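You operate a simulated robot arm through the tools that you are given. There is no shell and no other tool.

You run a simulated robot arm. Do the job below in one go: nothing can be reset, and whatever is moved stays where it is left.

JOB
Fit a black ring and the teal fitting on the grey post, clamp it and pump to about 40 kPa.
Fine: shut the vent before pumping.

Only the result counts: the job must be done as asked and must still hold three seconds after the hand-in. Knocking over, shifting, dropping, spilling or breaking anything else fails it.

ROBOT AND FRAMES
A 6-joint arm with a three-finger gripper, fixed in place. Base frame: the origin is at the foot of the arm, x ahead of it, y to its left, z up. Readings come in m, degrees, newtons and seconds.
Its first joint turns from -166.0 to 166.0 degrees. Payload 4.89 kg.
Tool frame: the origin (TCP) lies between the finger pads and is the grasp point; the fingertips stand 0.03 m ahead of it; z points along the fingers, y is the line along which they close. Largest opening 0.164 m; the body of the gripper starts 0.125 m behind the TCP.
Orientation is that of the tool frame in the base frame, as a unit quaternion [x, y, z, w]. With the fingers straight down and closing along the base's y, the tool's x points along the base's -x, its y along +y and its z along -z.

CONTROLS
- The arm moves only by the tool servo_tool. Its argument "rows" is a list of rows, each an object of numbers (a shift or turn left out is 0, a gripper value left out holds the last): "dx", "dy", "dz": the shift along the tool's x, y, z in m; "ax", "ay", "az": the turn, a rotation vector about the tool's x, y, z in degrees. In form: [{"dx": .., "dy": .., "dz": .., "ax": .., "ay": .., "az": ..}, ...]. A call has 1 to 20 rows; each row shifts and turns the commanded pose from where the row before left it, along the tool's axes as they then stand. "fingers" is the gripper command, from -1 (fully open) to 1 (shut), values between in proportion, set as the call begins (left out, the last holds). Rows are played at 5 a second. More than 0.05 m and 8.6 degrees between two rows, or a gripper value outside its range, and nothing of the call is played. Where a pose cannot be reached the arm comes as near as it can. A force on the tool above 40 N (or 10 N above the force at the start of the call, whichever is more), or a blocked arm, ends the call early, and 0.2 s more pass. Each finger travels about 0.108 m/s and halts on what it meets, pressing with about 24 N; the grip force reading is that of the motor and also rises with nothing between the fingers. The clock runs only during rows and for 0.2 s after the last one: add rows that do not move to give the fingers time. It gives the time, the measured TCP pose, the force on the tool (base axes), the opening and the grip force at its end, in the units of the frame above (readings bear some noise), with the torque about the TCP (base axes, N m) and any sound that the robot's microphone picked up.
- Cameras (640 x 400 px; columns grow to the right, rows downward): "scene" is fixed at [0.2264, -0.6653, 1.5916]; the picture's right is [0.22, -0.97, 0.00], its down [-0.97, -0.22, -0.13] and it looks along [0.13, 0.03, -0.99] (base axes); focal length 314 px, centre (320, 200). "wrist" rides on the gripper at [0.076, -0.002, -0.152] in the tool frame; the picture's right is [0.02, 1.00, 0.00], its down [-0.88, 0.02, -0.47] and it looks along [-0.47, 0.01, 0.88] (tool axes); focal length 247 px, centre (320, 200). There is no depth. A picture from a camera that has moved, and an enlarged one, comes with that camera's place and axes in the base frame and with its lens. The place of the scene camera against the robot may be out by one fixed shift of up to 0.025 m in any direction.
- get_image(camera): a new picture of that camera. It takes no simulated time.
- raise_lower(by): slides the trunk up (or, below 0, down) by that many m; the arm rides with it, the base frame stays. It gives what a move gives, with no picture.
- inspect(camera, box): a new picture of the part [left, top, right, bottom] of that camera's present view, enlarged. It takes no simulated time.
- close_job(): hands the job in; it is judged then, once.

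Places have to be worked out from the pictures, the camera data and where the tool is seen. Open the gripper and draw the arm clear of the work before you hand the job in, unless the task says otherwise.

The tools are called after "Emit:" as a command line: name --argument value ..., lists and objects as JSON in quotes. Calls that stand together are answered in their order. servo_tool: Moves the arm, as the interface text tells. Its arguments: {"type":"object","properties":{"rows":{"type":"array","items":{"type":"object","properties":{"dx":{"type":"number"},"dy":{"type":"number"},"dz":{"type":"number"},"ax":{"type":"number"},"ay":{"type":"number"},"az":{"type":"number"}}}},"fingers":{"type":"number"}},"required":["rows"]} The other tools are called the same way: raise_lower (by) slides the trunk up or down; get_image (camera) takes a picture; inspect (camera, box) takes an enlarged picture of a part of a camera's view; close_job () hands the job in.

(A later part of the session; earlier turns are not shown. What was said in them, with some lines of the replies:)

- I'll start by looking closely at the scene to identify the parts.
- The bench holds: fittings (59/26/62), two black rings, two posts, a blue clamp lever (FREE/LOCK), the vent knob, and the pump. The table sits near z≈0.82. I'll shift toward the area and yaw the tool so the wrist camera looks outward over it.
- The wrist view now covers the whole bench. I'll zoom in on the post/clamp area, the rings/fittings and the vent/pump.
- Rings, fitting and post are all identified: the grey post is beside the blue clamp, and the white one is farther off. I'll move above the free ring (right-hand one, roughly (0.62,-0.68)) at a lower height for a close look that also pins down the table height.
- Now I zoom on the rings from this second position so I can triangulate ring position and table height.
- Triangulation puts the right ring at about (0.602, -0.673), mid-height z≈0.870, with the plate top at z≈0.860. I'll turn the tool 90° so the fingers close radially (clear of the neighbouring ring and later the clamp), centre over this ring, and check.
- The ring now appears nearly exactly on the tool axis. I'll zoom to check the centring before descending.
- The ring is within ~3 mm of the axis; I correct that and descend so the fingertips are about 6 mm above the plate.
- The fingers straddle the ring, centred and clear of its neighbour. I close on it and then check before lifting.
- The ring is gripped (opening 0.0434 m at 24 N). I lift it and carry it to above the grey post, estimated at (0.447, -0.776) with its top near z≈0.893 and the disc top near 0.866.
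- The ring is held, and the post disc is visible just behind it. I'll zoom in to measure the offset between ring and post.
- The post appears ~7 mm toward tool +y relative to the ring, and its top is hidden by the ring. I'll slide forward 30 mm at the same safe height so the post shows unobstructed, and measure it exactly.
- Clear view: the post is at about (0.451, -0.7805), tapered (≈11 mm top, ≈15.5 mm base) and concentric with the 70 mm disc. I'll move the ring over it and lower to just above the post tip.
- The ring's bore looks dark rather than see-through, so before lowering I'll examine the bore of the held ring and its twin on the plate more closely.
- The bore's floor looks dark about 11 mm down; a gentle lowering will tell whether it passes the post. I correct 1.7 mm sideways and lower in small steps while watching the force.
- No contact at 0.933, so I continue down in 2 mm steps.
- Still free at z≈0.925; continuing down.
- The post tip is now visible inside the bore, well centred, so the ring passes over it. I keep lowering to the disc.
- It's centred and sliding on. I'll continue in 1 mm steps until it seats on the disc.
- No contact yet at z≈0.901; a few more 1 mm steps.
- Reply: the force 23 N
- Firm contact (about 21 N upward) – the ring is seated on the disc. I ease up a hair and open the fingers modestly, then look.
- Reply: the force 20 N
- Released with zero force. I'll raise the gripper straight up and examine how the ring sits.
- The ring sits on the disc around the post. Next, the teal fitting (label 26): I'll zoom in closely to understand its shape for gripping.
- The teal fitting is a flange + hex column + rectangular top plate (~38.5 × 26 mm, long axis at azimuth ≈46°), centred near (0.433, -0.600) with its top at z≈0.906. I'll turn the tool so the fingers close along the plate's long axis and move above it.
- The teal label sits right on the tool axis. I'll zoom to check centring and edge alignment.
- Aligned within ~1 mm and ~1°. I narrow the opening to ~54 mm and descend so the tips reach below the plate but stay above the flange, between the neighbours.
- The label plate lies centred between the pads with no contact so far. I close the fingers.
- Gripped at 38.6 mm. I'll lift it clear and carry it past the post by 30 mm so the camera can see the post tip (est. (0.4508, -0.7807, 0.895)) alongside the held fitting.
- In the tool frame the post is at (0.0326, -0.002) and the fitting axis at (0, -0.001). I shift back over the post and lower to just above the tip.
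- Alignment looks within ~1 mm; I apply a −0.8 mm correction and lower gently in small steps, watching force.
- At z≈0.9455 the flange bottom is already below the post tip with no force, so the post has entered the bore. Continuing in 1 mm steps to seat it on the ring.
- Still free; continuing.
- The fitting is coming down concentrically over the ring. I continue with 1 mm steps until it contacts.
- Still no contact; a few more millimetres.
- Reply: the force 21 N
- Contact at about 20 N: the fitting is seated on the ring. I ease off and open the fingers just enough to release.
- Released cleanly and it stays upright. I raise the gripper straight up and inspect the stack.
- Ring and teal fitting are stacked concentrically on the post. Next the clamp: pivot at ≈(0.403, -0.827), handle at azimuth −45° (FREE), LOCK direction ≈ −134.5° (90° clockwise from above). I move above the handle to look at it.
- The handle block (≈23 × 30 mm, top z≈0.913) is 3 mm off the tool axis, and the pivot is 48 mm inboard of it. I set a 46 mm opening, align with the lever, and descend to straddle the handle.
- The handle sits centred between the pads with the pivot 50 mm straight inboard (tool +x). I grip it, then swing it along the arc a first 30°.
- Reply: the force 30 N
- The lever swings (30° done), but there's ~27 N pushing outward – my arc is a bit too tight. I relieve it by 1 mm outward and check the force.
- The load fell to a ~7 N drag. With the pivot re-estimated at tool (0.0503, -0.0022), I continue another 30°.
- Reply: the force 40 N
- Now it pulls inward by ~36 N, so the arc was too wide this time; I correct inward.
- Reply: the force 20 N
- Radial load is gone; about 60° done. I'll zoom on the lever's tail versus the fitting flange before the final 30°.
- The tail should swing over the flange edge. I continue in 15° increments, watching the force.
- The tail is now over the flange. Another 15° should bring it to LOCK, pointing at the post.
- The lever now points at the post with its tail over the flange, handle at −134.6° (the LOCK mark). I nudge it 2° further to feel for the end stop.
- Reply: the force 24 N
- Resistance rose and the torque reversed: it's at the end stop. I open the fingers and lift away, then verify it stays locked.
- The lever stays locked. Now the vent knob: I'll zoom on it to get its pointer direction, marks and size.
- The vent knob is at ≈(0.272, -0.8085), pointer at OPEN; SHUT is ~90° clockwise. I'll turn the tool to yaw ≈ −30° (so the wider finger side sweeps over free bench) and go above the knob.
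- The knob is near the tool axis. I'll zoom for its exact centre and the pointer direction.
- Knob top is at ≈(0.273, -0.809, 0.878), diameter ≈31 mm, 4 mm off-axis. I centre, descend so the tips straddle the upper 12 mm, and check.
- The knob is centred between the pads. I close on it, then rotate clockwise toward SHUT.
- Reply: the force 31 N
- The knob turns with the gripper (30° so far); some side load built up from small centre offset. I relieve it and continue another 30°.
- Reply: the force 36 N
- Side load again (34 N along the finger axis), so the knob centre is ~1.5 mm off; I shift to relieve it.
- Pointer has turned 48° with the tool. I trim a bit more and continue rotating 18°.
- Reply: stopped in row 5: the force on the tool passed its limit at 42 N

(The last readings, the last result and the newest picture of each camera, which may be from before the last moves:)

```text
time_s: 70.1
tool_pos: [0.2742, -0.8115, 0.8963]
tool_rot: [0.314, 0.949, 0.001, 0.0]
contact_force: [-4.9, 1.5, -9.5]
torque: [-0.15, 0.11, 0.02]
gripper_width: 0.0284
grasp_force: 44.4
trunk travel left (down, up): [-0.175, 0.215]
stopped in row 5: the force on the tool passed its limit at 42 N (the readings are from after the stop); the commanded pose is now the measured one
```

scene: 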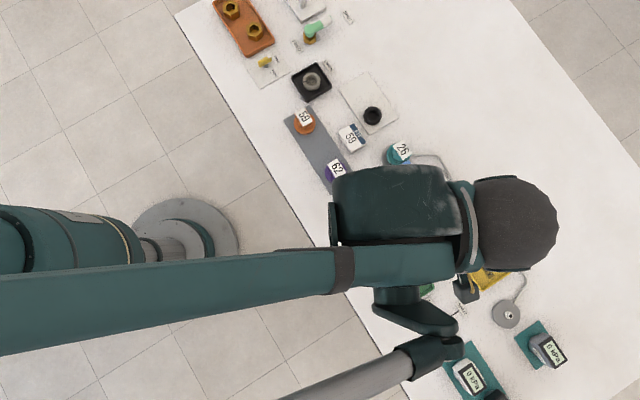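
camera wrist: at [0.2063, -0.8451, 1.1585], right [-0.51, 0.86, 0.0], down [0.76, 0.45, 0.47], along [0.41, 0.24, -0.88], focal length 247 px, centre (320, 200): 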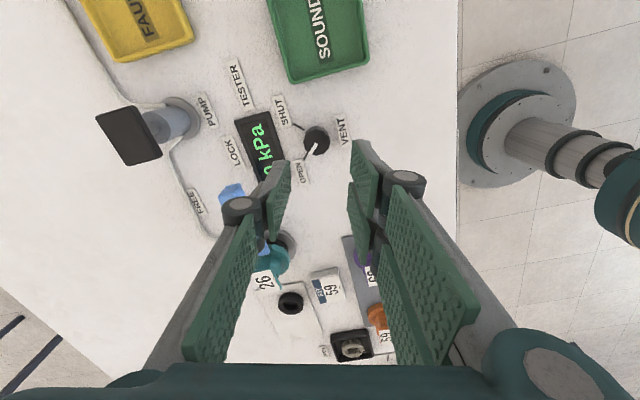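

It stopped on a force peak but is relaxed now at 66° of turn. I check the knob before proceeding.

Emit:
inspect --camera "wrist" --box '[220, 80, 400, 240]'

Emit:
servo_tool --rows '[{"az": 4}, {"az": 4}, {"dz": 0}]'

```text
2.50 times, centred on (310, 160) of wrist
camera zoom: at [0.2115, -0.7675, 1.0475], right [0.58, 0.82, 0.0], down [0.72, -0.51, 0.47], along [0.38, -0.27, -0.88], focal length 617 px, centre (345, 300)
```

zoom: 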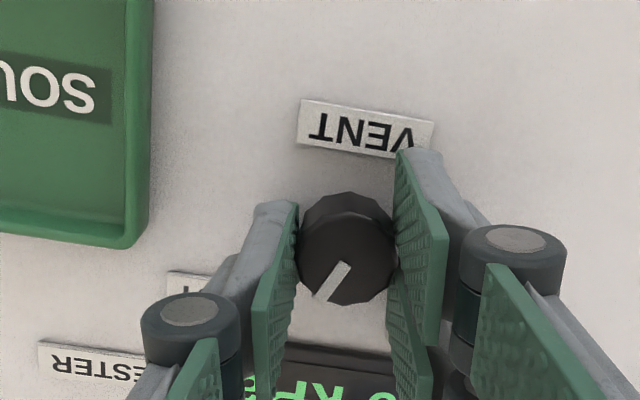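

```text
time_s: 70.9
tool_pos: [0.2742, -0.8115, 0.8961]
tool_rot: [0.38, 0.925, 0.0, -0.001]
contact_force: [-9.4, -2.7, -0.3]
torque: [0.09, 0.48, -0.01]
gripper_width: 0.0284
grasp_force: 45.3
trunk travel left (down, up): [-0.175, 0.215]
```

Smooth; 74° now. Continuing toward SHUT.

Emit:
servo_tool --rows '[{"az": 4}, {"az": 4}, {"dz": 0}]'

Emit:
servo_tool --rows '[{"az": 3}, {"az": 3}, {"dz": 0}]'

Emit:
get_image --camera "wrist"

```text
time_s: 71.7
tool_pos: [0.2723, -0.8111, 0.8959]
tool_rot: [0.443, 0.896, 0.0, 0.0]
contact_force: [-7.4, -11.0, 10.0]
torque: [-0.18, 0.36, 0.03]
gripper_width: 0.0287
grasp_force: 44.9
trunk travel left (down, up): [-0.175, 0.215]
```

```text
time_s: 72.5
tool_pos: [0.2731, -0.8119, 0.8964]
tool_rot: [0.489, 0.872, 0.0, 0.0]
contact_force: [-20.8, -24.7, 10.5]
torque: [-0.85, 0.63, 0.47]
gripper_width: 0.0288
grasp_force: 45.1
trunk travel left (down, up): [-0.175, 0.215]
```

```text
taken
camera wrist: at [0.2319, -0.7472, 1.0474], right [0.84, 0.54, 0.0], down [0.48, -0.74, 0.47], along [0.25, -0.4, -0.88], focal length 247 px, centre (320, 200)
```

wrist: 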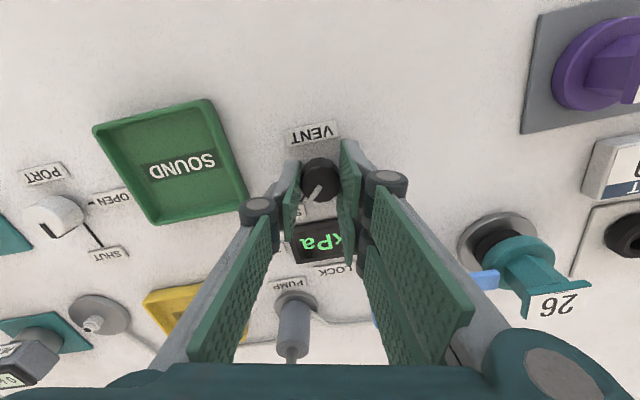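

Torque about the axis jumped (0.47 N·m), so the knob hit its SHUT stop at ≈88°. I release, lift and verify the pointer.

Emit:
servo_tool --rows '[{"dz": 0}, {"dz": 0}, {"dz": 0}]' --fingers 0.44

Emit:
servo_tool --rows '[{"dz": -0.02}, {"dz": -0.03}, {"dz": -0.03}, {"dz": -0.03}, {"dz": 0}]'

Emit:
get_image --camera "wrist"

Emit:
inspect --camera "wrist" --box '[270, 80, 370, 200]'

```text
time_s: 73.3
tool_pos: [0.2743, -0.8106, 0.8953]
tool_rot: [0.489, 0.872, 0.0, -0.001]
contact_force: [0.5, 0.1, 0.0]
torque: [0.0, -0.01, -0.01]
gripper_width: 0.0458
grasp_force: 0.1
trunk travel left (down, up): [-0.175, 0.215]
```

```text
time_s: 74.5
tool_pos: [0.2745, -0.809, 1.0055]
tool_rot: [0.49, 0.872, 0.001, -0.001]
contact_force: [-0.4, 0.7, 0.7]
torque: [-0.04, -0.02, -0.01]
gripper_width: 0.0459
grasp_force: 0.1
trunk travel left (down, up): [-0.175, 0.215]
```

```text
taken
camera wrist: at [0.2331, -0.7462, 1.1575], right [0.84, 0.54, 0.0], down [0.48, -0.74, 0.47], along [0.25, -0.4, -0.88], focal length 247 px, centre (320, 200)
```

wrist: 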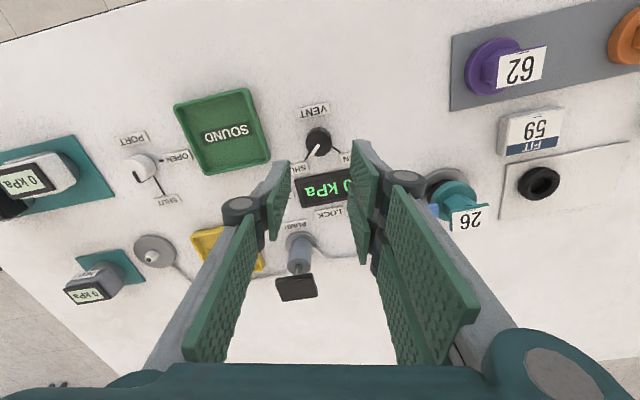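

```text
3.33 times, centred on (320, 140) of wrist
camera zoom: at [0.2331, -0.7462, 1.1575], right [0.84, 0.54, 0.0], down [0.48, -0.74, 0.47], along [0.25, -0.4, -0.88], focal length 823 px, centre (320, 400)
```

zoom: 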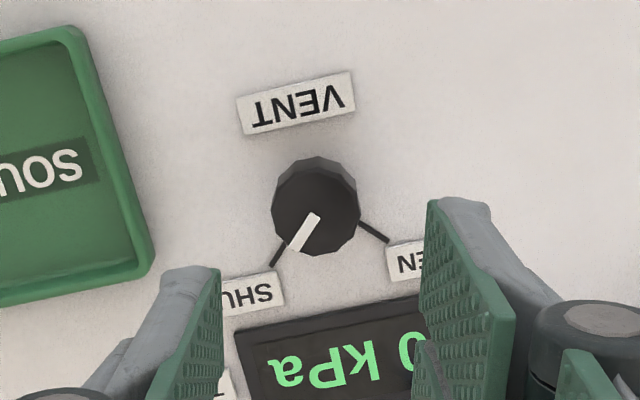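

The vent pointer is on SHUT. There's also a PORT valve by the white post on the same tube line, so I'll check its state, and view the pump.

Emit:
inspect --camera "wrist" --box '[100, 110, 230, 220]'

Emit:
inspect --camera "wrist" --box '[250, 200, 370, 320]'

Emit:
inspect --camera "scene" --box '[400, 180, 560, 350]'

```text
3.64 times, centred on (165, 165) of wrist
camera zoom: at [0.2331, -0.7462, 1.1575], right [0.84, 0.54, 0.0], down [0.48, -0.74, 0.47], along [0.25, -0.4, -0.88], focal length 898 px, centre (884, 327)
```

zoom: 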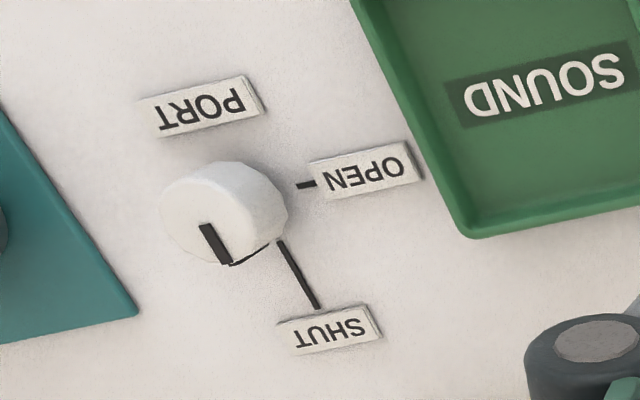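

```text
3.33 times, centred on (310, 260) of wrist
camera zoom: at [0.2331, -0.7462, 1.1575], right [0.84, 0.54, 0.0], down [0.48, -0.74, 0.47], along [0.25, -0.4, -0.88], focal length 823 px, centre (353, 0)
```

zoom: 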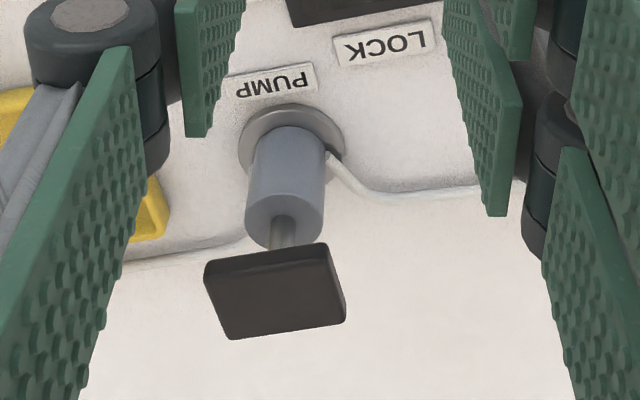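

```text
2.35 times, centred on (480, 265) of scene
camera zoom: at [0.2264, -0.6653, 1.5916], right [0.22, -0.97, 0.0], down [-0.97, -0.22, -0.13], along [0.13, 0.03, -0.99], focal length 738 px, centre (-56, 47)
```

zoom: 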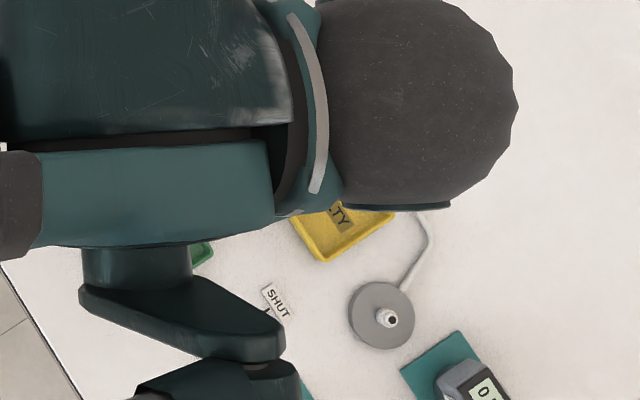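

PORT is already SHUT (its pointer parallels the SHUT tick). The pump pad is at ≈(0.333, -0.951), top z≈0.95, ~1.01 m from the base axis, so I'll tilt the tool 10° outward to extend reach, close the fingers, and go above the pad.

Emit:
servo_tool --rows '[{"dz": -0.025, "az": 6}, {"az": 6}, {"ay": -5}, {"ay": -5}, {"dx": -0.03625, "dy": 0.0022, "dz": 0.0064}, {"dx": -0.03625, "dy": 0.0022, "dz": 0.0064}, {"dx": -0.03625, "dy": 0.0022, "dz": 0.0064}, {"dx": -0.03625, "dy": 0.0022, "dz": 0.0064}, {"dz": 0}, {"dz": 0}, {"dz": 0}]' --fingers 1

Emit:
get_image --camera "wrist"

Emit:
get_image --camera "scene"

```text
time_s: 76.9
tool_pos: [0.3301, -0.9479, 1.0329]
tool_rot: [0.576, 0.813, -0.05, 0.071]
contact_force: [-0.6, 0.4, -0.4]
torque: [-0.03, 0.0, 0.01]
gripper_width: 0.0
grasp_force: 23.8
trunk travel left (down, up): [-0.175, 0.215]
```

```text
taken
camera wrist: at [0.2951, -0.8528, 1.1683], right [0.94, 0.35, 0.0], down [0.28, -0.73, 0.62], along [0.21, -0.58, -0.79], focal length 247 px, centre (320, 200)
```

wrist: 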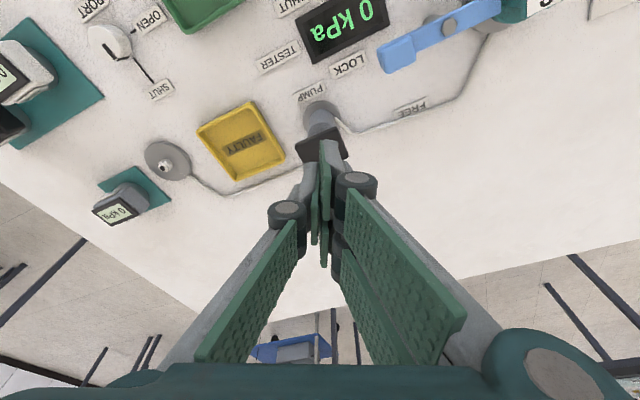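

```text
taken
```

scene: 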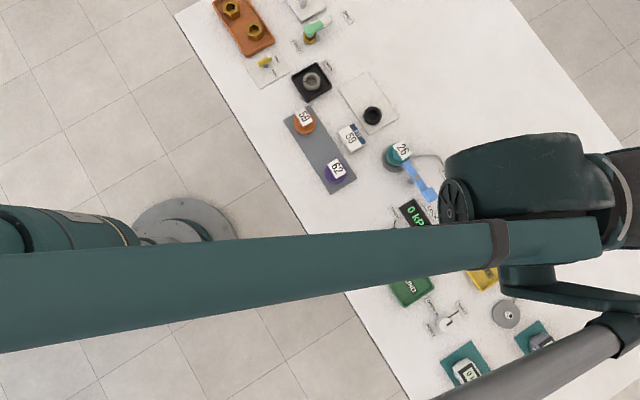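

Reach is fine. I'll zoom in to check the fingertips against the pump pad.

Emit:
inspect --camera "wrist" --box '[270, 80, 370, 220]'

Emit:
inspect --camera "wrist" --box '[290, 0, 530, 130]'

```text
2.86 times, centred on (320, 150) of wrist
camera zoom: at [0.2951, -0.8528, 1.1683], right [0.94, 0.35, 0.0], down [0.28, -0.73, 0.62], along [0.21, -0.58, -0.79], focal length 706 px, centre (320, 343)
```

zoom: 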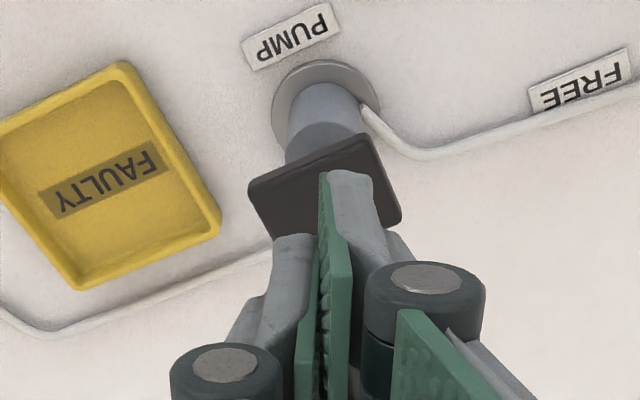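

```text
2.67 times, centred on (410, 65) of wrist
camera zoom: at [0.2951, -0.8528, 1.1683], right [0.94, 0.35, 0.0], down [0.28, -0.73, 0.62], along [0.21, -0.58, -0.79], focal length 659 px, centre (80, 560)
```

zoom: 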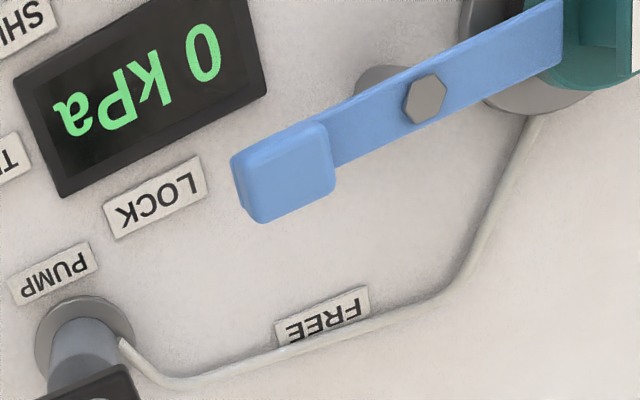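

The tips are over the pad centre. I lower straight down (along the tilted axes) to just above the pad, then press gently.

Emit:
servo_tool --rows '[{"dx": 0.0035, "dz": 0.0197}, {"dx": 0.0031, "dz": 0.0177}, {"dz": 0}]'

Emit:
servo_tool --rows '[{"dx": 0.0005, "dz": 0.003}, {"dx": 0.0005, "dz": 0.003}, {"dx": 0.0005, "dz": 0.003}, {"dx": 0.0005, "dz": 0.003}, {"dz": 0}]'

Emit:
get_image --camera "wrist"

```text
time_s: 77.7
tool_pos: [0.3316, -0.9461, 0.9934]
tool_rot: [0.576, 0.813, -0.05, 0.071]
contact_force: [0.5, -0.2, -0.5]
torque: [0.01, 0.0, -0.01]
gripper_width: 0.0
grasp_force: 23.4
trunk travel left (down, up): [-0.175, 0.215]
```

```text
time_s: 78.9
tool_pos: [0.3314, -0.9467, 0.9807]
tool_rot: [0.576, 0.813, -0.05, 0.07]
contact_force: [0.8, 0.2, -0.5]
torque: [0.01, 0.03, 0.01]
gripper_width: 0.0
grasp_force: 23.7
trunk travel left (down, up): [-0.175, 0.215]
```

```text
taken
camera wrist: at [0.2964, -0.8521, 1.1165], right [0.94, 0.35, 0.0], down [0.28, -0.73, 0.62], along [0.21, -0.58, -0.79], focal length 247 px, centre (320, 200)
```

wrist: 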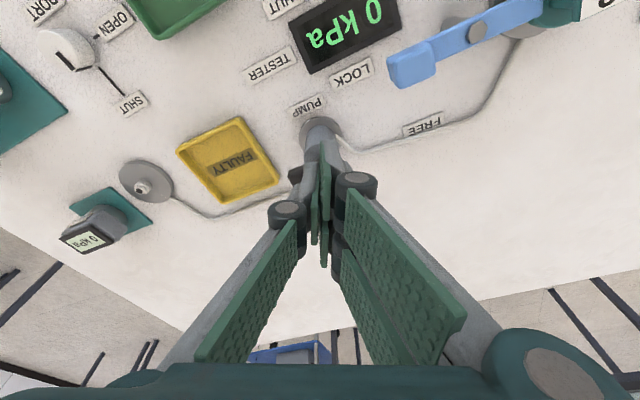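

No contact yet. A few more small steps down.

Emit:
servo_tool --rows '[{"dx": 0.0003, "dz": 0.002}, {"dx": 0.0003, "dz": 0.002}, {"dz": 0}]'

Emit:
inspect --camera "wrist" --box '[280, 100, 370, 220]'

```text
time_s: 79.7
tool_pos: [0.3324, -0.9467, 0.9755]
tool_rot: [0.575, 0.813, -0.05, 0.071]
contact_force: [-0.1, 0.0, 1.6]
torque: [-0.01, 0.04, 0.02]
gripper_width: 0.0
grasp_force: 24.3
trunk travel left (down, up): [-0.175, 0.215]
```

```text
3.33 times, centred on (325, 160) of wrist
camera zoom: at [0.2969, -0.8515, 1.1123], right [0.94, 0.35, 0.0], down [0.28, -0.73, 0.62], along [0.21, -0.58, -0.79], focal length 823 px, centre (303, 333)
```

zoom: 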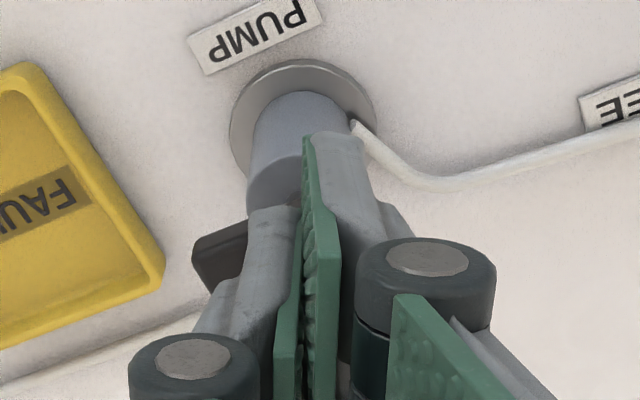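

The fingertips are touching near the pad's inboard edge. I lift 4 mm, shift 8 mm outward for a centred push, and press again.

Emit:
servo_tool --rows '[{"dx": -0.0009, "dz": -0.005}, {"dx": -0.0079, "dz": 0.0014}, {"dx": 0.0009, "dz": 0.005}, {"dz": 0}]'

Emit:
inspect --camera "wrist" --box '[280, 100, 370, 220]'

```text
time_s: 80.7
tool_pos: [0.3324, -0.9524, 0.9763]
tool_rot: [0.575, 0.813, -0.05, 0.071]
contact_force: [0.4, -0.7, 1.8]
torque: [0.01, 0.0, 0.03]
gripper_width: 0.0003
grasp_force: 24.2
trunk travel left (down, up): [-0.175, 0.215]
```

```text
3.33 times, centred on (325, 160) of wrist
camera zoom: at [0.2978, -0.8586, 1.1123], right [0.94, 0.35, 0.0], down [0.28, -0.73, 0.62], along [0.21, -0.58, -0.79], focal length 823 px, centre (303, 333)
```

zoom: 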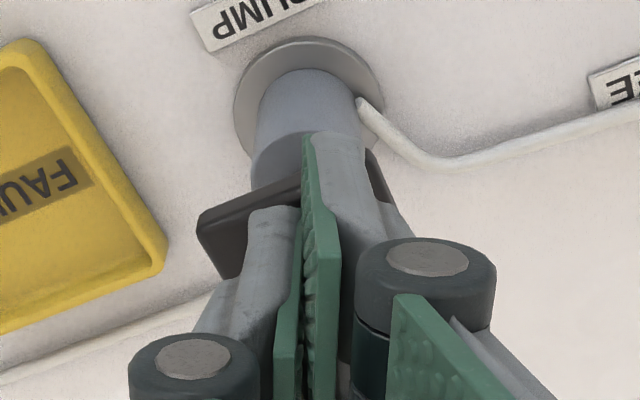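

Better centred on the pad now. I press down 9 mm and check the display.

Emit:
servo_tool --rows '[{"dx": 0.0005, "dz": 0.003}, {"dx": 0.0005, "dz": 0.003}, {"dx": 0.0005, "dz": 0.003}, {"dz": 0}]'

Emit:
get_image --camera "wrist"

Emit:
inspect --camera "wrist" --box '[280, 100, 370, 220]'

```text
time_s: 81.7
tool_pos: [0.3332, -0.9544, 0.9675]
tool_rot: [0.575, 0.813, -0.05, 0.071]
contact_force: [0.2, 0.4, 3.1]
torque: [0.06, 0.01, 0.0]
gripper_width: 0.0
grasp_force: 24.1
trunk travel left (down, up): [-0.175, 0.215]
```

```text
taken
camera wrist: at [0.2983, -0.8592, 1.1042], right [0.94, 0.35, 0.0], down [0.28, -0.73, 0.62], along [0.21, -0.58, -0.79], focal length 247 px, centre (320, 200)
```

wrist: 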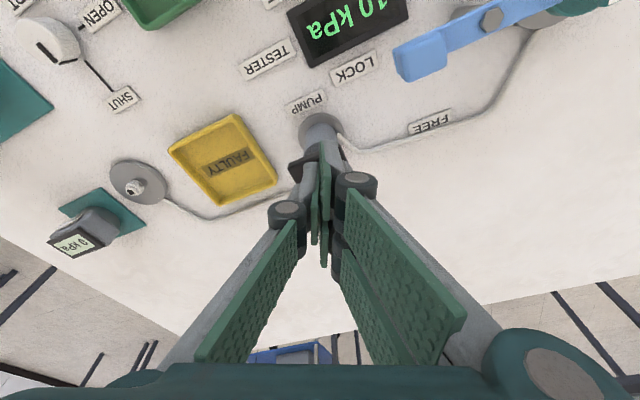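

```text
3.33 times, centred on (325, 160) of wrist
camera zoom: at [0.2983, -0.8592, 1.1042], right [0.94, 0.35, 0.0], down [0.28, -0.73, 0.62], along [0.21, -0.58, -0.79], focal length 823 px, centre (303, 333)
```

zoom: 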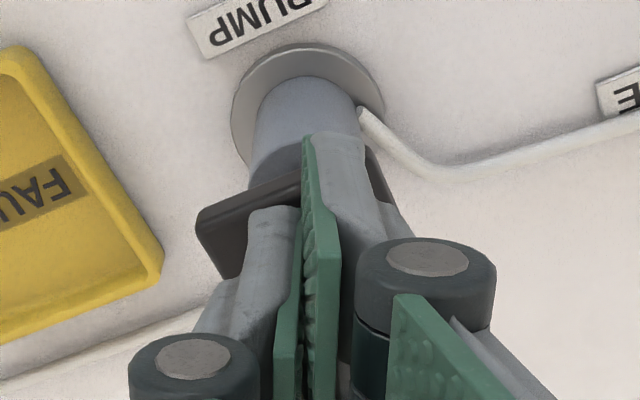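

The display has changed ("…0 kPa"). I'll read it in detail.

Emit:
inspect --camera "wrist" --box '[270, 0, 430, 80]'

Emit:
inspect --camera "scene" --box '[385, 185, 445, 235]'

```text
4.00 times, centred on (350, 40) of wrist
camera zoom: at [0.2983, -0.8592, 1.1042], right [0.94, 0.35, 0.0], down [0.28, -0.73, 0.62], along [0.21, -0.58, -0.79], focal length 988 px, centre (200, 840)
```

zoom: 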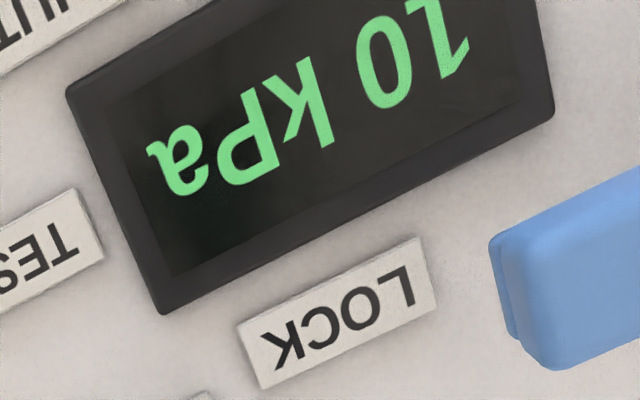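

```text
8.00 times, centred on (415, 210) of scene
camera zoom: at [0.2264, -0.6653, 1.5916], right [0.22, -0.97, 0.0], down [-0.97, -0.22, -0.13], along [0.13, 0.03, -0.99], focal length 2508 px, centre (-440, 120)
```

zoom: 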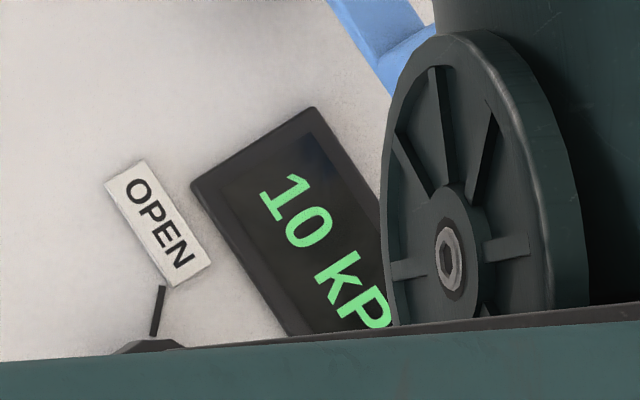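

Reads 10 kPa after this press. I lift back up to see whether the pad returns and the pressure holds.

Emit:
servo_tool --rows '[{"dx": -0.0009, "dz": -0.005}, {"dx": -0.0009, "dz": -0.005}, {"dx": -0.0009, "dz": -0.005}, {"dz": 0}, {"dz": 0}]'

Emit:
inspect --camera "wrist" --box '[270, 0, 430, 220]'

Emit:
inspect --camera "scene" --box '[385, 185, 445, 235]'

```text
time_s: 82.9
tool_pos: [0.3338, -0.9528, 0.9828]
tool_rot: [0.576, 0.813, -0.05, 0.07]
contact_force: [-0.2, -0.3, -0.1]
torque: [0.01, 0.0, 0.01]
gripper_width: 0.0001
grasp_force: 23.6
trunk travel left (down, up): [-0.175, 0.215]
```

```text
1.82 times, centred on (350, 110) of wrist
camera zoom: at [0.2983, -0.8597, 1.1183], right [0.94, 0.35, 0.0], down [0.28, -0.73, 0.62], along [0.21, -0.58, -0.79], focal length 449 px, centre (266, 364)
```

zoom: 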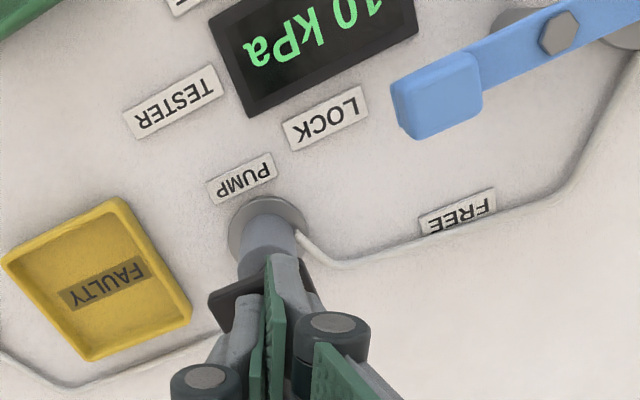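

```text
8.00 times, centred on (415, 210) of scene
camera zoom: at [0.2264, -0.6653, 1.5916], right [0.22, -0.97, 0.0], down [-0.97, -0.22, -0.13], along [0.13, 0.03, -0.99], focal length 2508 px, centre (-440, 120)
```

zoom: 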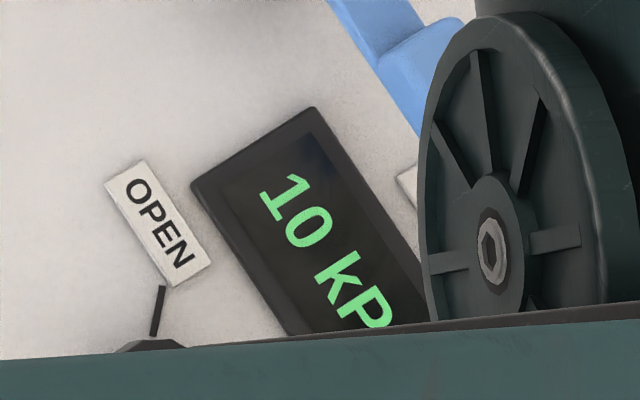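

It holds at 10 kPa. Second stroke, same depth.

Emit:
servo_tool --rows '[{"dx": 0.0009, "dz": 0.005}, {"dx": 0.0009, "dz": 0.005}, {"dx": 0.0009, "dz": 0.005}, {"dz": 0}]'

Emit:
inspect --camera "scene" --box '[385, 185, 445, 235]'

Emit:
servo_tool --rows '[{"dx": -0.0009, "dz": -0.005}, {"dx": -0.0009, "dz": -0.005}, {"dx": -0.0009, "dz": -0.005}, {"dz": 0}, {"dz": 0}]'

Emit:
inspect --camera "scene" --box '[385, 185, 445, 235]'

```text
time_s: 83.9
tool_pos: [0.3317, -0.955, 0.9682]
tool_rot: [0.576, 0.813, -0.05, 0.071]
contact_force: [-0.4, 0.7, 3.7]
torque: [0.07, -0.05, -0.05]
gripper_width: 0.0
grasp_force: 24.0
trunk travel left (down, up): [-0.175, 0.215]
```

```text
8.00 times, centred on (415, 210) of scene
camera zoom: at [0.2264, -0.6653, 1.5916], right [0.22, -0.97, 0.0], down [-0.97, -0.22, -0.13], along [0.13, 0.03, -0.99], focal length 2508 px, centre (-440, 120)
```

zoom: 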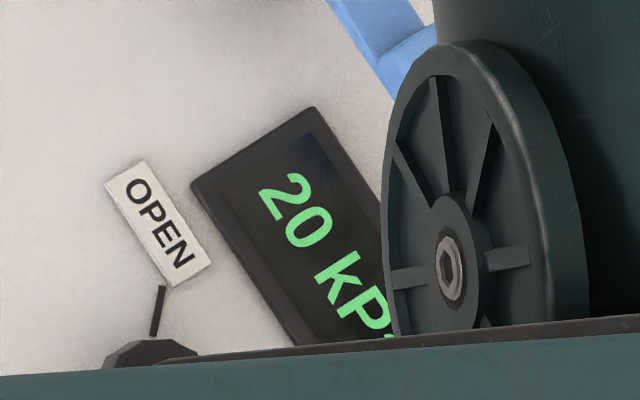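

```text
time_s: 85.1
tool_pos: [0.3338, -0.9537, 0.9818]
tool_rot: [0.576, 0.813, -0.049, 0.07]
contact_force: [0.4, 0.0, -1.2]
torque: [-0.01, -0.01, -0.01]
gripper_width: 0.0
grasp_force: 24.2
trunk travel left (down, up): [-0.175, 0.215]
```

```text
8.00 times, centred on (415, 210) of scene
camera zoom: at [0.2264, -0.6653, 1.5916], right [0.22, -0.97, 0.0], down [-0.97, -0.22, -0.13], along [0.13, 0.03, -0.99], focal length 2508 px, centre (-440, 120)
```

zoom: 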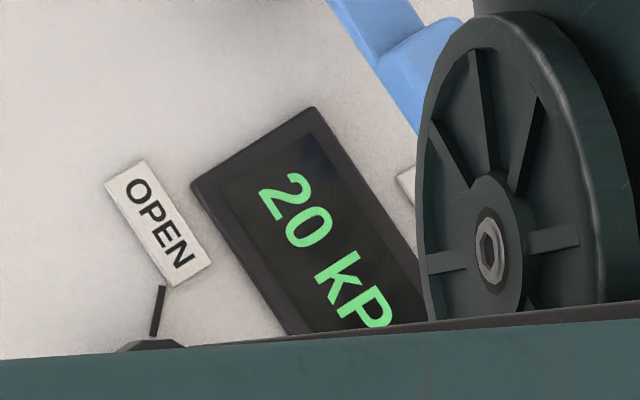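

Each stroke adds 10 kPa and it holds (20 kPa now). Third stroke.

Emit:
servo_tool --rows '[{"dx": 0.0009, "dz": 0.005}, {"dx": 0.0009, "dz": 0.005}, {"dx": 0.0009, "dz": 0.005}, {"dz": 0}]'

Emit:
servo_tool --rows '[{"dx": -0.0009, "dz": -0.005}, {"dx": -0.0009, "dz": -0.005}, {"dx": -0.0009, "dz": -0.005}, {"dz": 0}, {"dz": 0}]'

Emit:
inspect --camera "scene" --box '[385, 185, 445, 235]'

```text
time_s: 86.1
tool_pos: [0.3328, -0.9544, 0.9678]
tool_rot: [0.576, 0.813, -0.05, 0.07]
contact_force: [0.2, 1.0, 2.6]
torque: [0.05, -0.04, 0.02]
gripper_width: 0.0
grasp_force: 23.8
trunk travel left (down, up): [-0.175, 0.215]
```

```text
time_s: 87.3
tool_pos: [0.3343, -0.956, 0.9832]
tool_rot: [0.576, 0.813, -0.049, 0.07]
contact_force: [-0.2, 0.1, 0.5]
torque: [0.01, 0.01, -0.02]
gripper_width: 0.0
grasp_force: 24.0
trunk travel left (down, up): [-0.175, 0.215]
```

```text
8.00 times, centred on (415, 210) of scene
camera zoom: at [0.2264, -0.6653, 1.5916], right [0.22, -0.97, 0.0], down [-0.97, -0.22, -0.13], along [0.13, 0.03, -0.99], focal length 2508 px, centre (-440, 120)
```

zoom: 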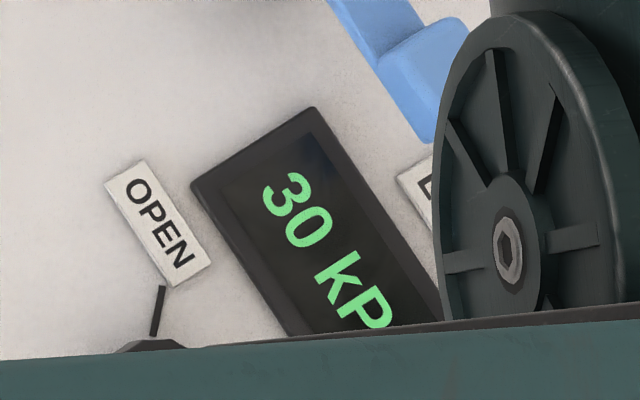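

30 kPa. One more identical stroke to reach 40 kPa.

Emit:
servo_tool --rows '[{"dx": 0.0009, "dz": 0.005}, {"dx": 0.0009, "dz": 0.005}, {"dx": 0.0009, "dz": 0.005}, {"dz": 0}]'

Emit:
servo_tool --rows '[{"dx": -0.0009, "dz": -0.005}, {"dx": -0.0009, "dz": -0.005}, {"dx": -0.0009, "dz": -0.005}, {"dx": -0.0052, "dz": -0.0295}, {"dx": -0.0035, "dz": -0.0197}, {"dz": 0}]'

Emit:
inspect --camera "scene" --box '[385, 185, 445, 235]'

Emit:
get_image --camera "wrist"

```text
time_s: 88.3
tool_pos: [0.3337, -0.9564, 0.9668]
tool_rot: [0.575, 0.814, -0.049, 0.07]
contact_force: [1.1, 0.7, 3.1]
torque: [0.08, -0.06, -0.03]
gripper_width: 0.0
grasp_force: 24.3
trunk travel left (down, up): [-0.175, 0.215]
```

```text
time_s: 89.7
tool_pos: [0.3343, -0.954, 1.0319]
tool_rot: [0.575, 0.813, -0.05, 0.071]
contact_force: [-0.2, 0.5, -0.5]
torque: [-0.03, -0.02, 0.04]
gripper_width: 0.0
grasp_force: 23.9
trunk travel left (down, up): [-0.175, 0.215]
```

```text
8.00 times, centred on (415, 210) of scene
camera zoom: at [0.2264, -0.6653, 1.5916], right [0.22, -0.97, 0.0], down [-0.97, -0.22, -0.13], along [0.13, 0.03, -0.99], focal length 2508 px, centre (-440, 120)
```

zoom: 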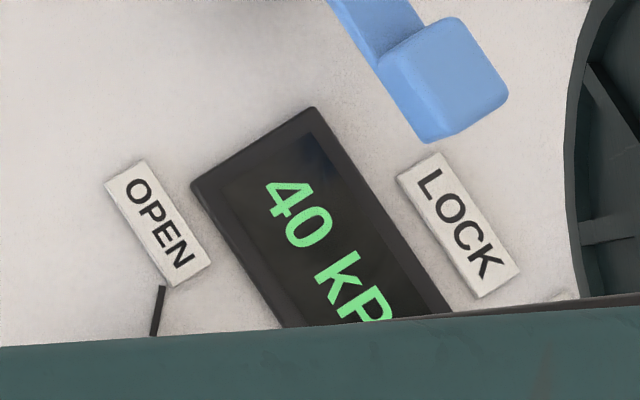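

```text
taken
camera wrist: at [0.2983, -0.8599, 1.1681], right [0.94, 0.35, 0.0], down [0.28, -0.73, 0.62], along [0.21, -0.58, -0.79], focal length 247 px, centre (320, 200)
```

wrist: 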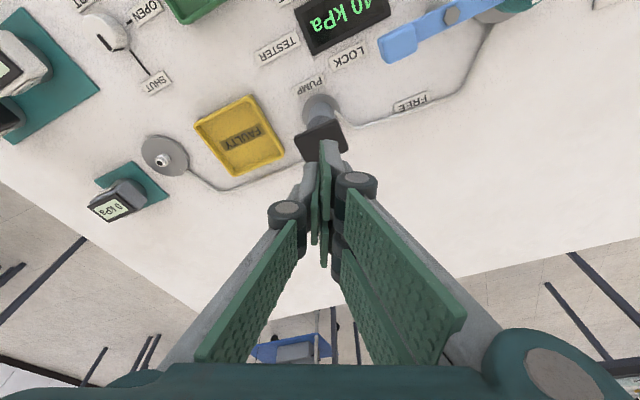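

40 kPa reached, and I'm off the pad. I rise well clear, level the tool, retract inboard, and open the gripper.

Emit:
servo_tool --rows '[{"dx": -0.007, "dz": -0.0394}, {"dx": -0.007, "dz": -0.0394}, {"dx": -0.007, "dz": -0.0394}, {"ay": 5}, {"ay": 5}, {"dx": 0.045}, {"dx": 0.045}, {"dx": 0.045}, {"dx": 0.045}, {"dx": 0.045}, {"dx": 0.045}, {"dz": 0}, {"dz": 0}]' --fingers 1

Emit:
servo_tool --rows '[{"dz": 0}, {"dz": 0}, {"dz": 0}, {"dz": 0}, {"dz": 0}, {"dz": 0}, {"dz": 0}, {"dz": 0}]' --fingers -1

Emit:
get_image --camera "wrist"

Emit:
get_image --camera "scene"

```text
time_s: 92.5
tool_pos: [0.2472, -0.6969, 1.152]
tool_rot: [0.578, 0.816, 0.0, -0.001]
contact_force: [-0.5, 0.6, 0.3]
torque: [-0.14, -0.05, 0.0]
gripper_width: 0.0004
grasp_force: 24.3
trunk travel left (down, up): [-0.175, 0.215]
```

```text
time_s: 94.3
tool_pos: [0.2461, -0.6972, 1.1519]
tool_rot: [0.578, 0.816, 0.001, 0.0]
contact_force: [-0.7, 0.3, 0.1]
torque: [0.02, -0.01, 0.02]
gripper_width: 0.1643
grasp_force: 0.1
trunk travel left (down, up): [-0.175, 0.215]
```

```text
taken
camera wrist: at [0.2197, -0.6274, 1.3031], right [0.94, 0.35, 0.0], down [0.31, -0.82, 0.47], along [0.17, -0.44, -0.88], focal length 247 px, centre (320, 200)
```

wrist: 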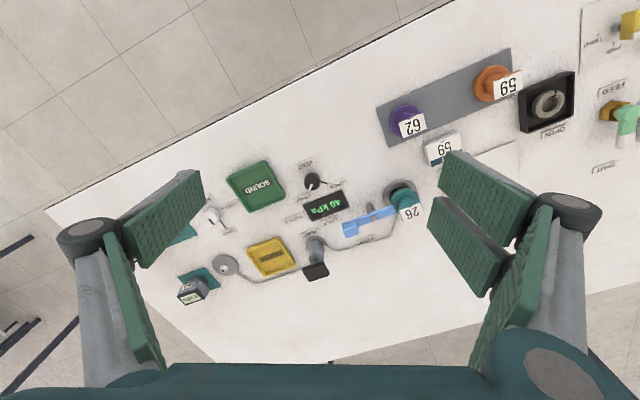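

```text
taken
```

scene: 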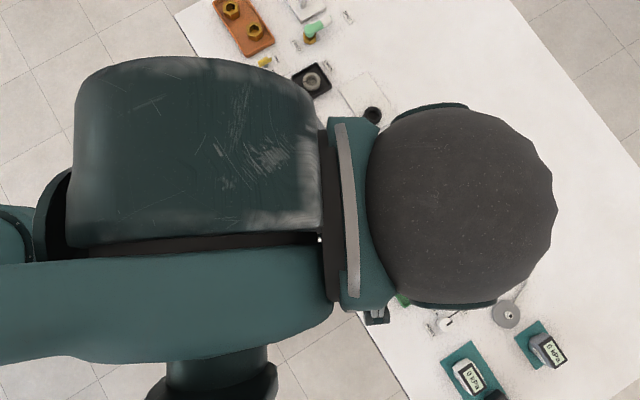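

The arm is clear with the gripper open. I'll do a final check of the display, clamp, stack and vent after several seconds of holding.

Emit:
servo_tool --rows '[{"dz": 0}, {"dz": 0}, {"dz": 0}, {"dz": 0}, {"dz": 0}, {"dz": 0}, {"dz": 0}, {"dz": 0}, {"dz": 0}, {"dz": 0}]'

Emit:
inspect --camera "wrist" --box '[280, 150, 440, 290]'

Emit:
inspect --camera "wrist" --box '[380, 50, 600, 190]'

```text
time_s: 96.5
tool_pos: [0.245, -0.6977, 1.1509]
tool_rot: [0.578, 0.816, 0.001, -0.001]
contact_force: [-0.7, -0.6, 0.1]
torque: [0.0, 0.02, -0.02]
gripper_width: 0.164
grasp_force: 0.1
trunk travel left (down, up): [-0.175, 0.215]
```

```text
2.86 times, centred on (360, 220) of wrist
camera zoom: at [0.2196, -0.6274, 1.3031], right [0.94, 0.35, 0.0], down [0.31, -0.82, 0.47], along [0.17, -0.44, -0.88], focal length 706 px, centre (206, 143)
```

zoom: 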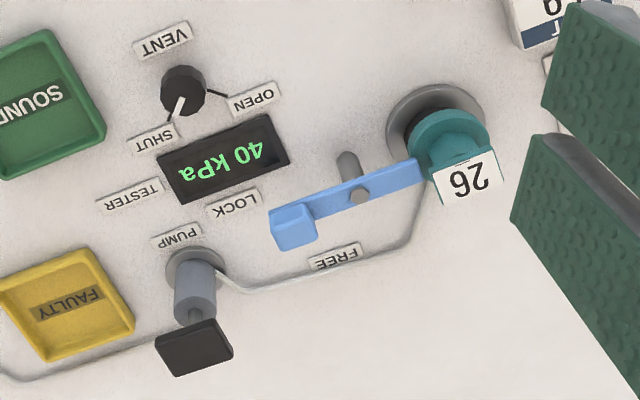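

```text
2.86 times, centred on (490, 120) of wrist
camera zoom: at [0.2196, -0.6274, 1.3031], right [0.94, 0.35, 0.0], down [0.31, -0.82, 0.47], along [0.17, -0.44, -0.88], focal length 706 px, centre (-166, 429)
```

zoom: 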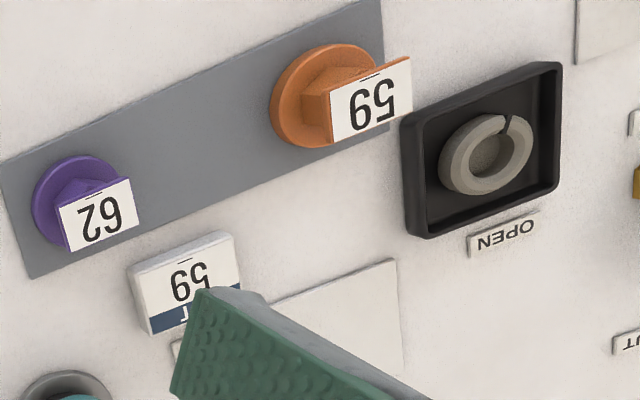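

The display has held 40 kPa for about 7 seconds. The vent is on SHUT, the clamp is locked over the teal fitting with the ring beneath it, and everything else is undisturbed. The bench card reads "FIT 59" (the orange fitting), but I followed your instruction to fit the teal one. I'm handing the job in.

Emit:
close_job

```text
The job is handed in.
```

The job is done and handed in. A black ring and the teal fitting (label 26) are on the grey post, the clamp is locked, and the tester reads 40 kPa.

- **Vent:** I turned it to its SHUT stop before pumping.
- **Pressure:** Four pump strokes added 10 kPa each. The reading was still 40 kPa about seven seconds after the last stroke, just before hand-in.
- **Bench:** The arm is drawn clear with the gripper open, and nothing else was knocked or shifted in the views I checked.
- **Bench card:** It reads "FIT 59", the number on the orange fitting. I used the teal one, as you asked.
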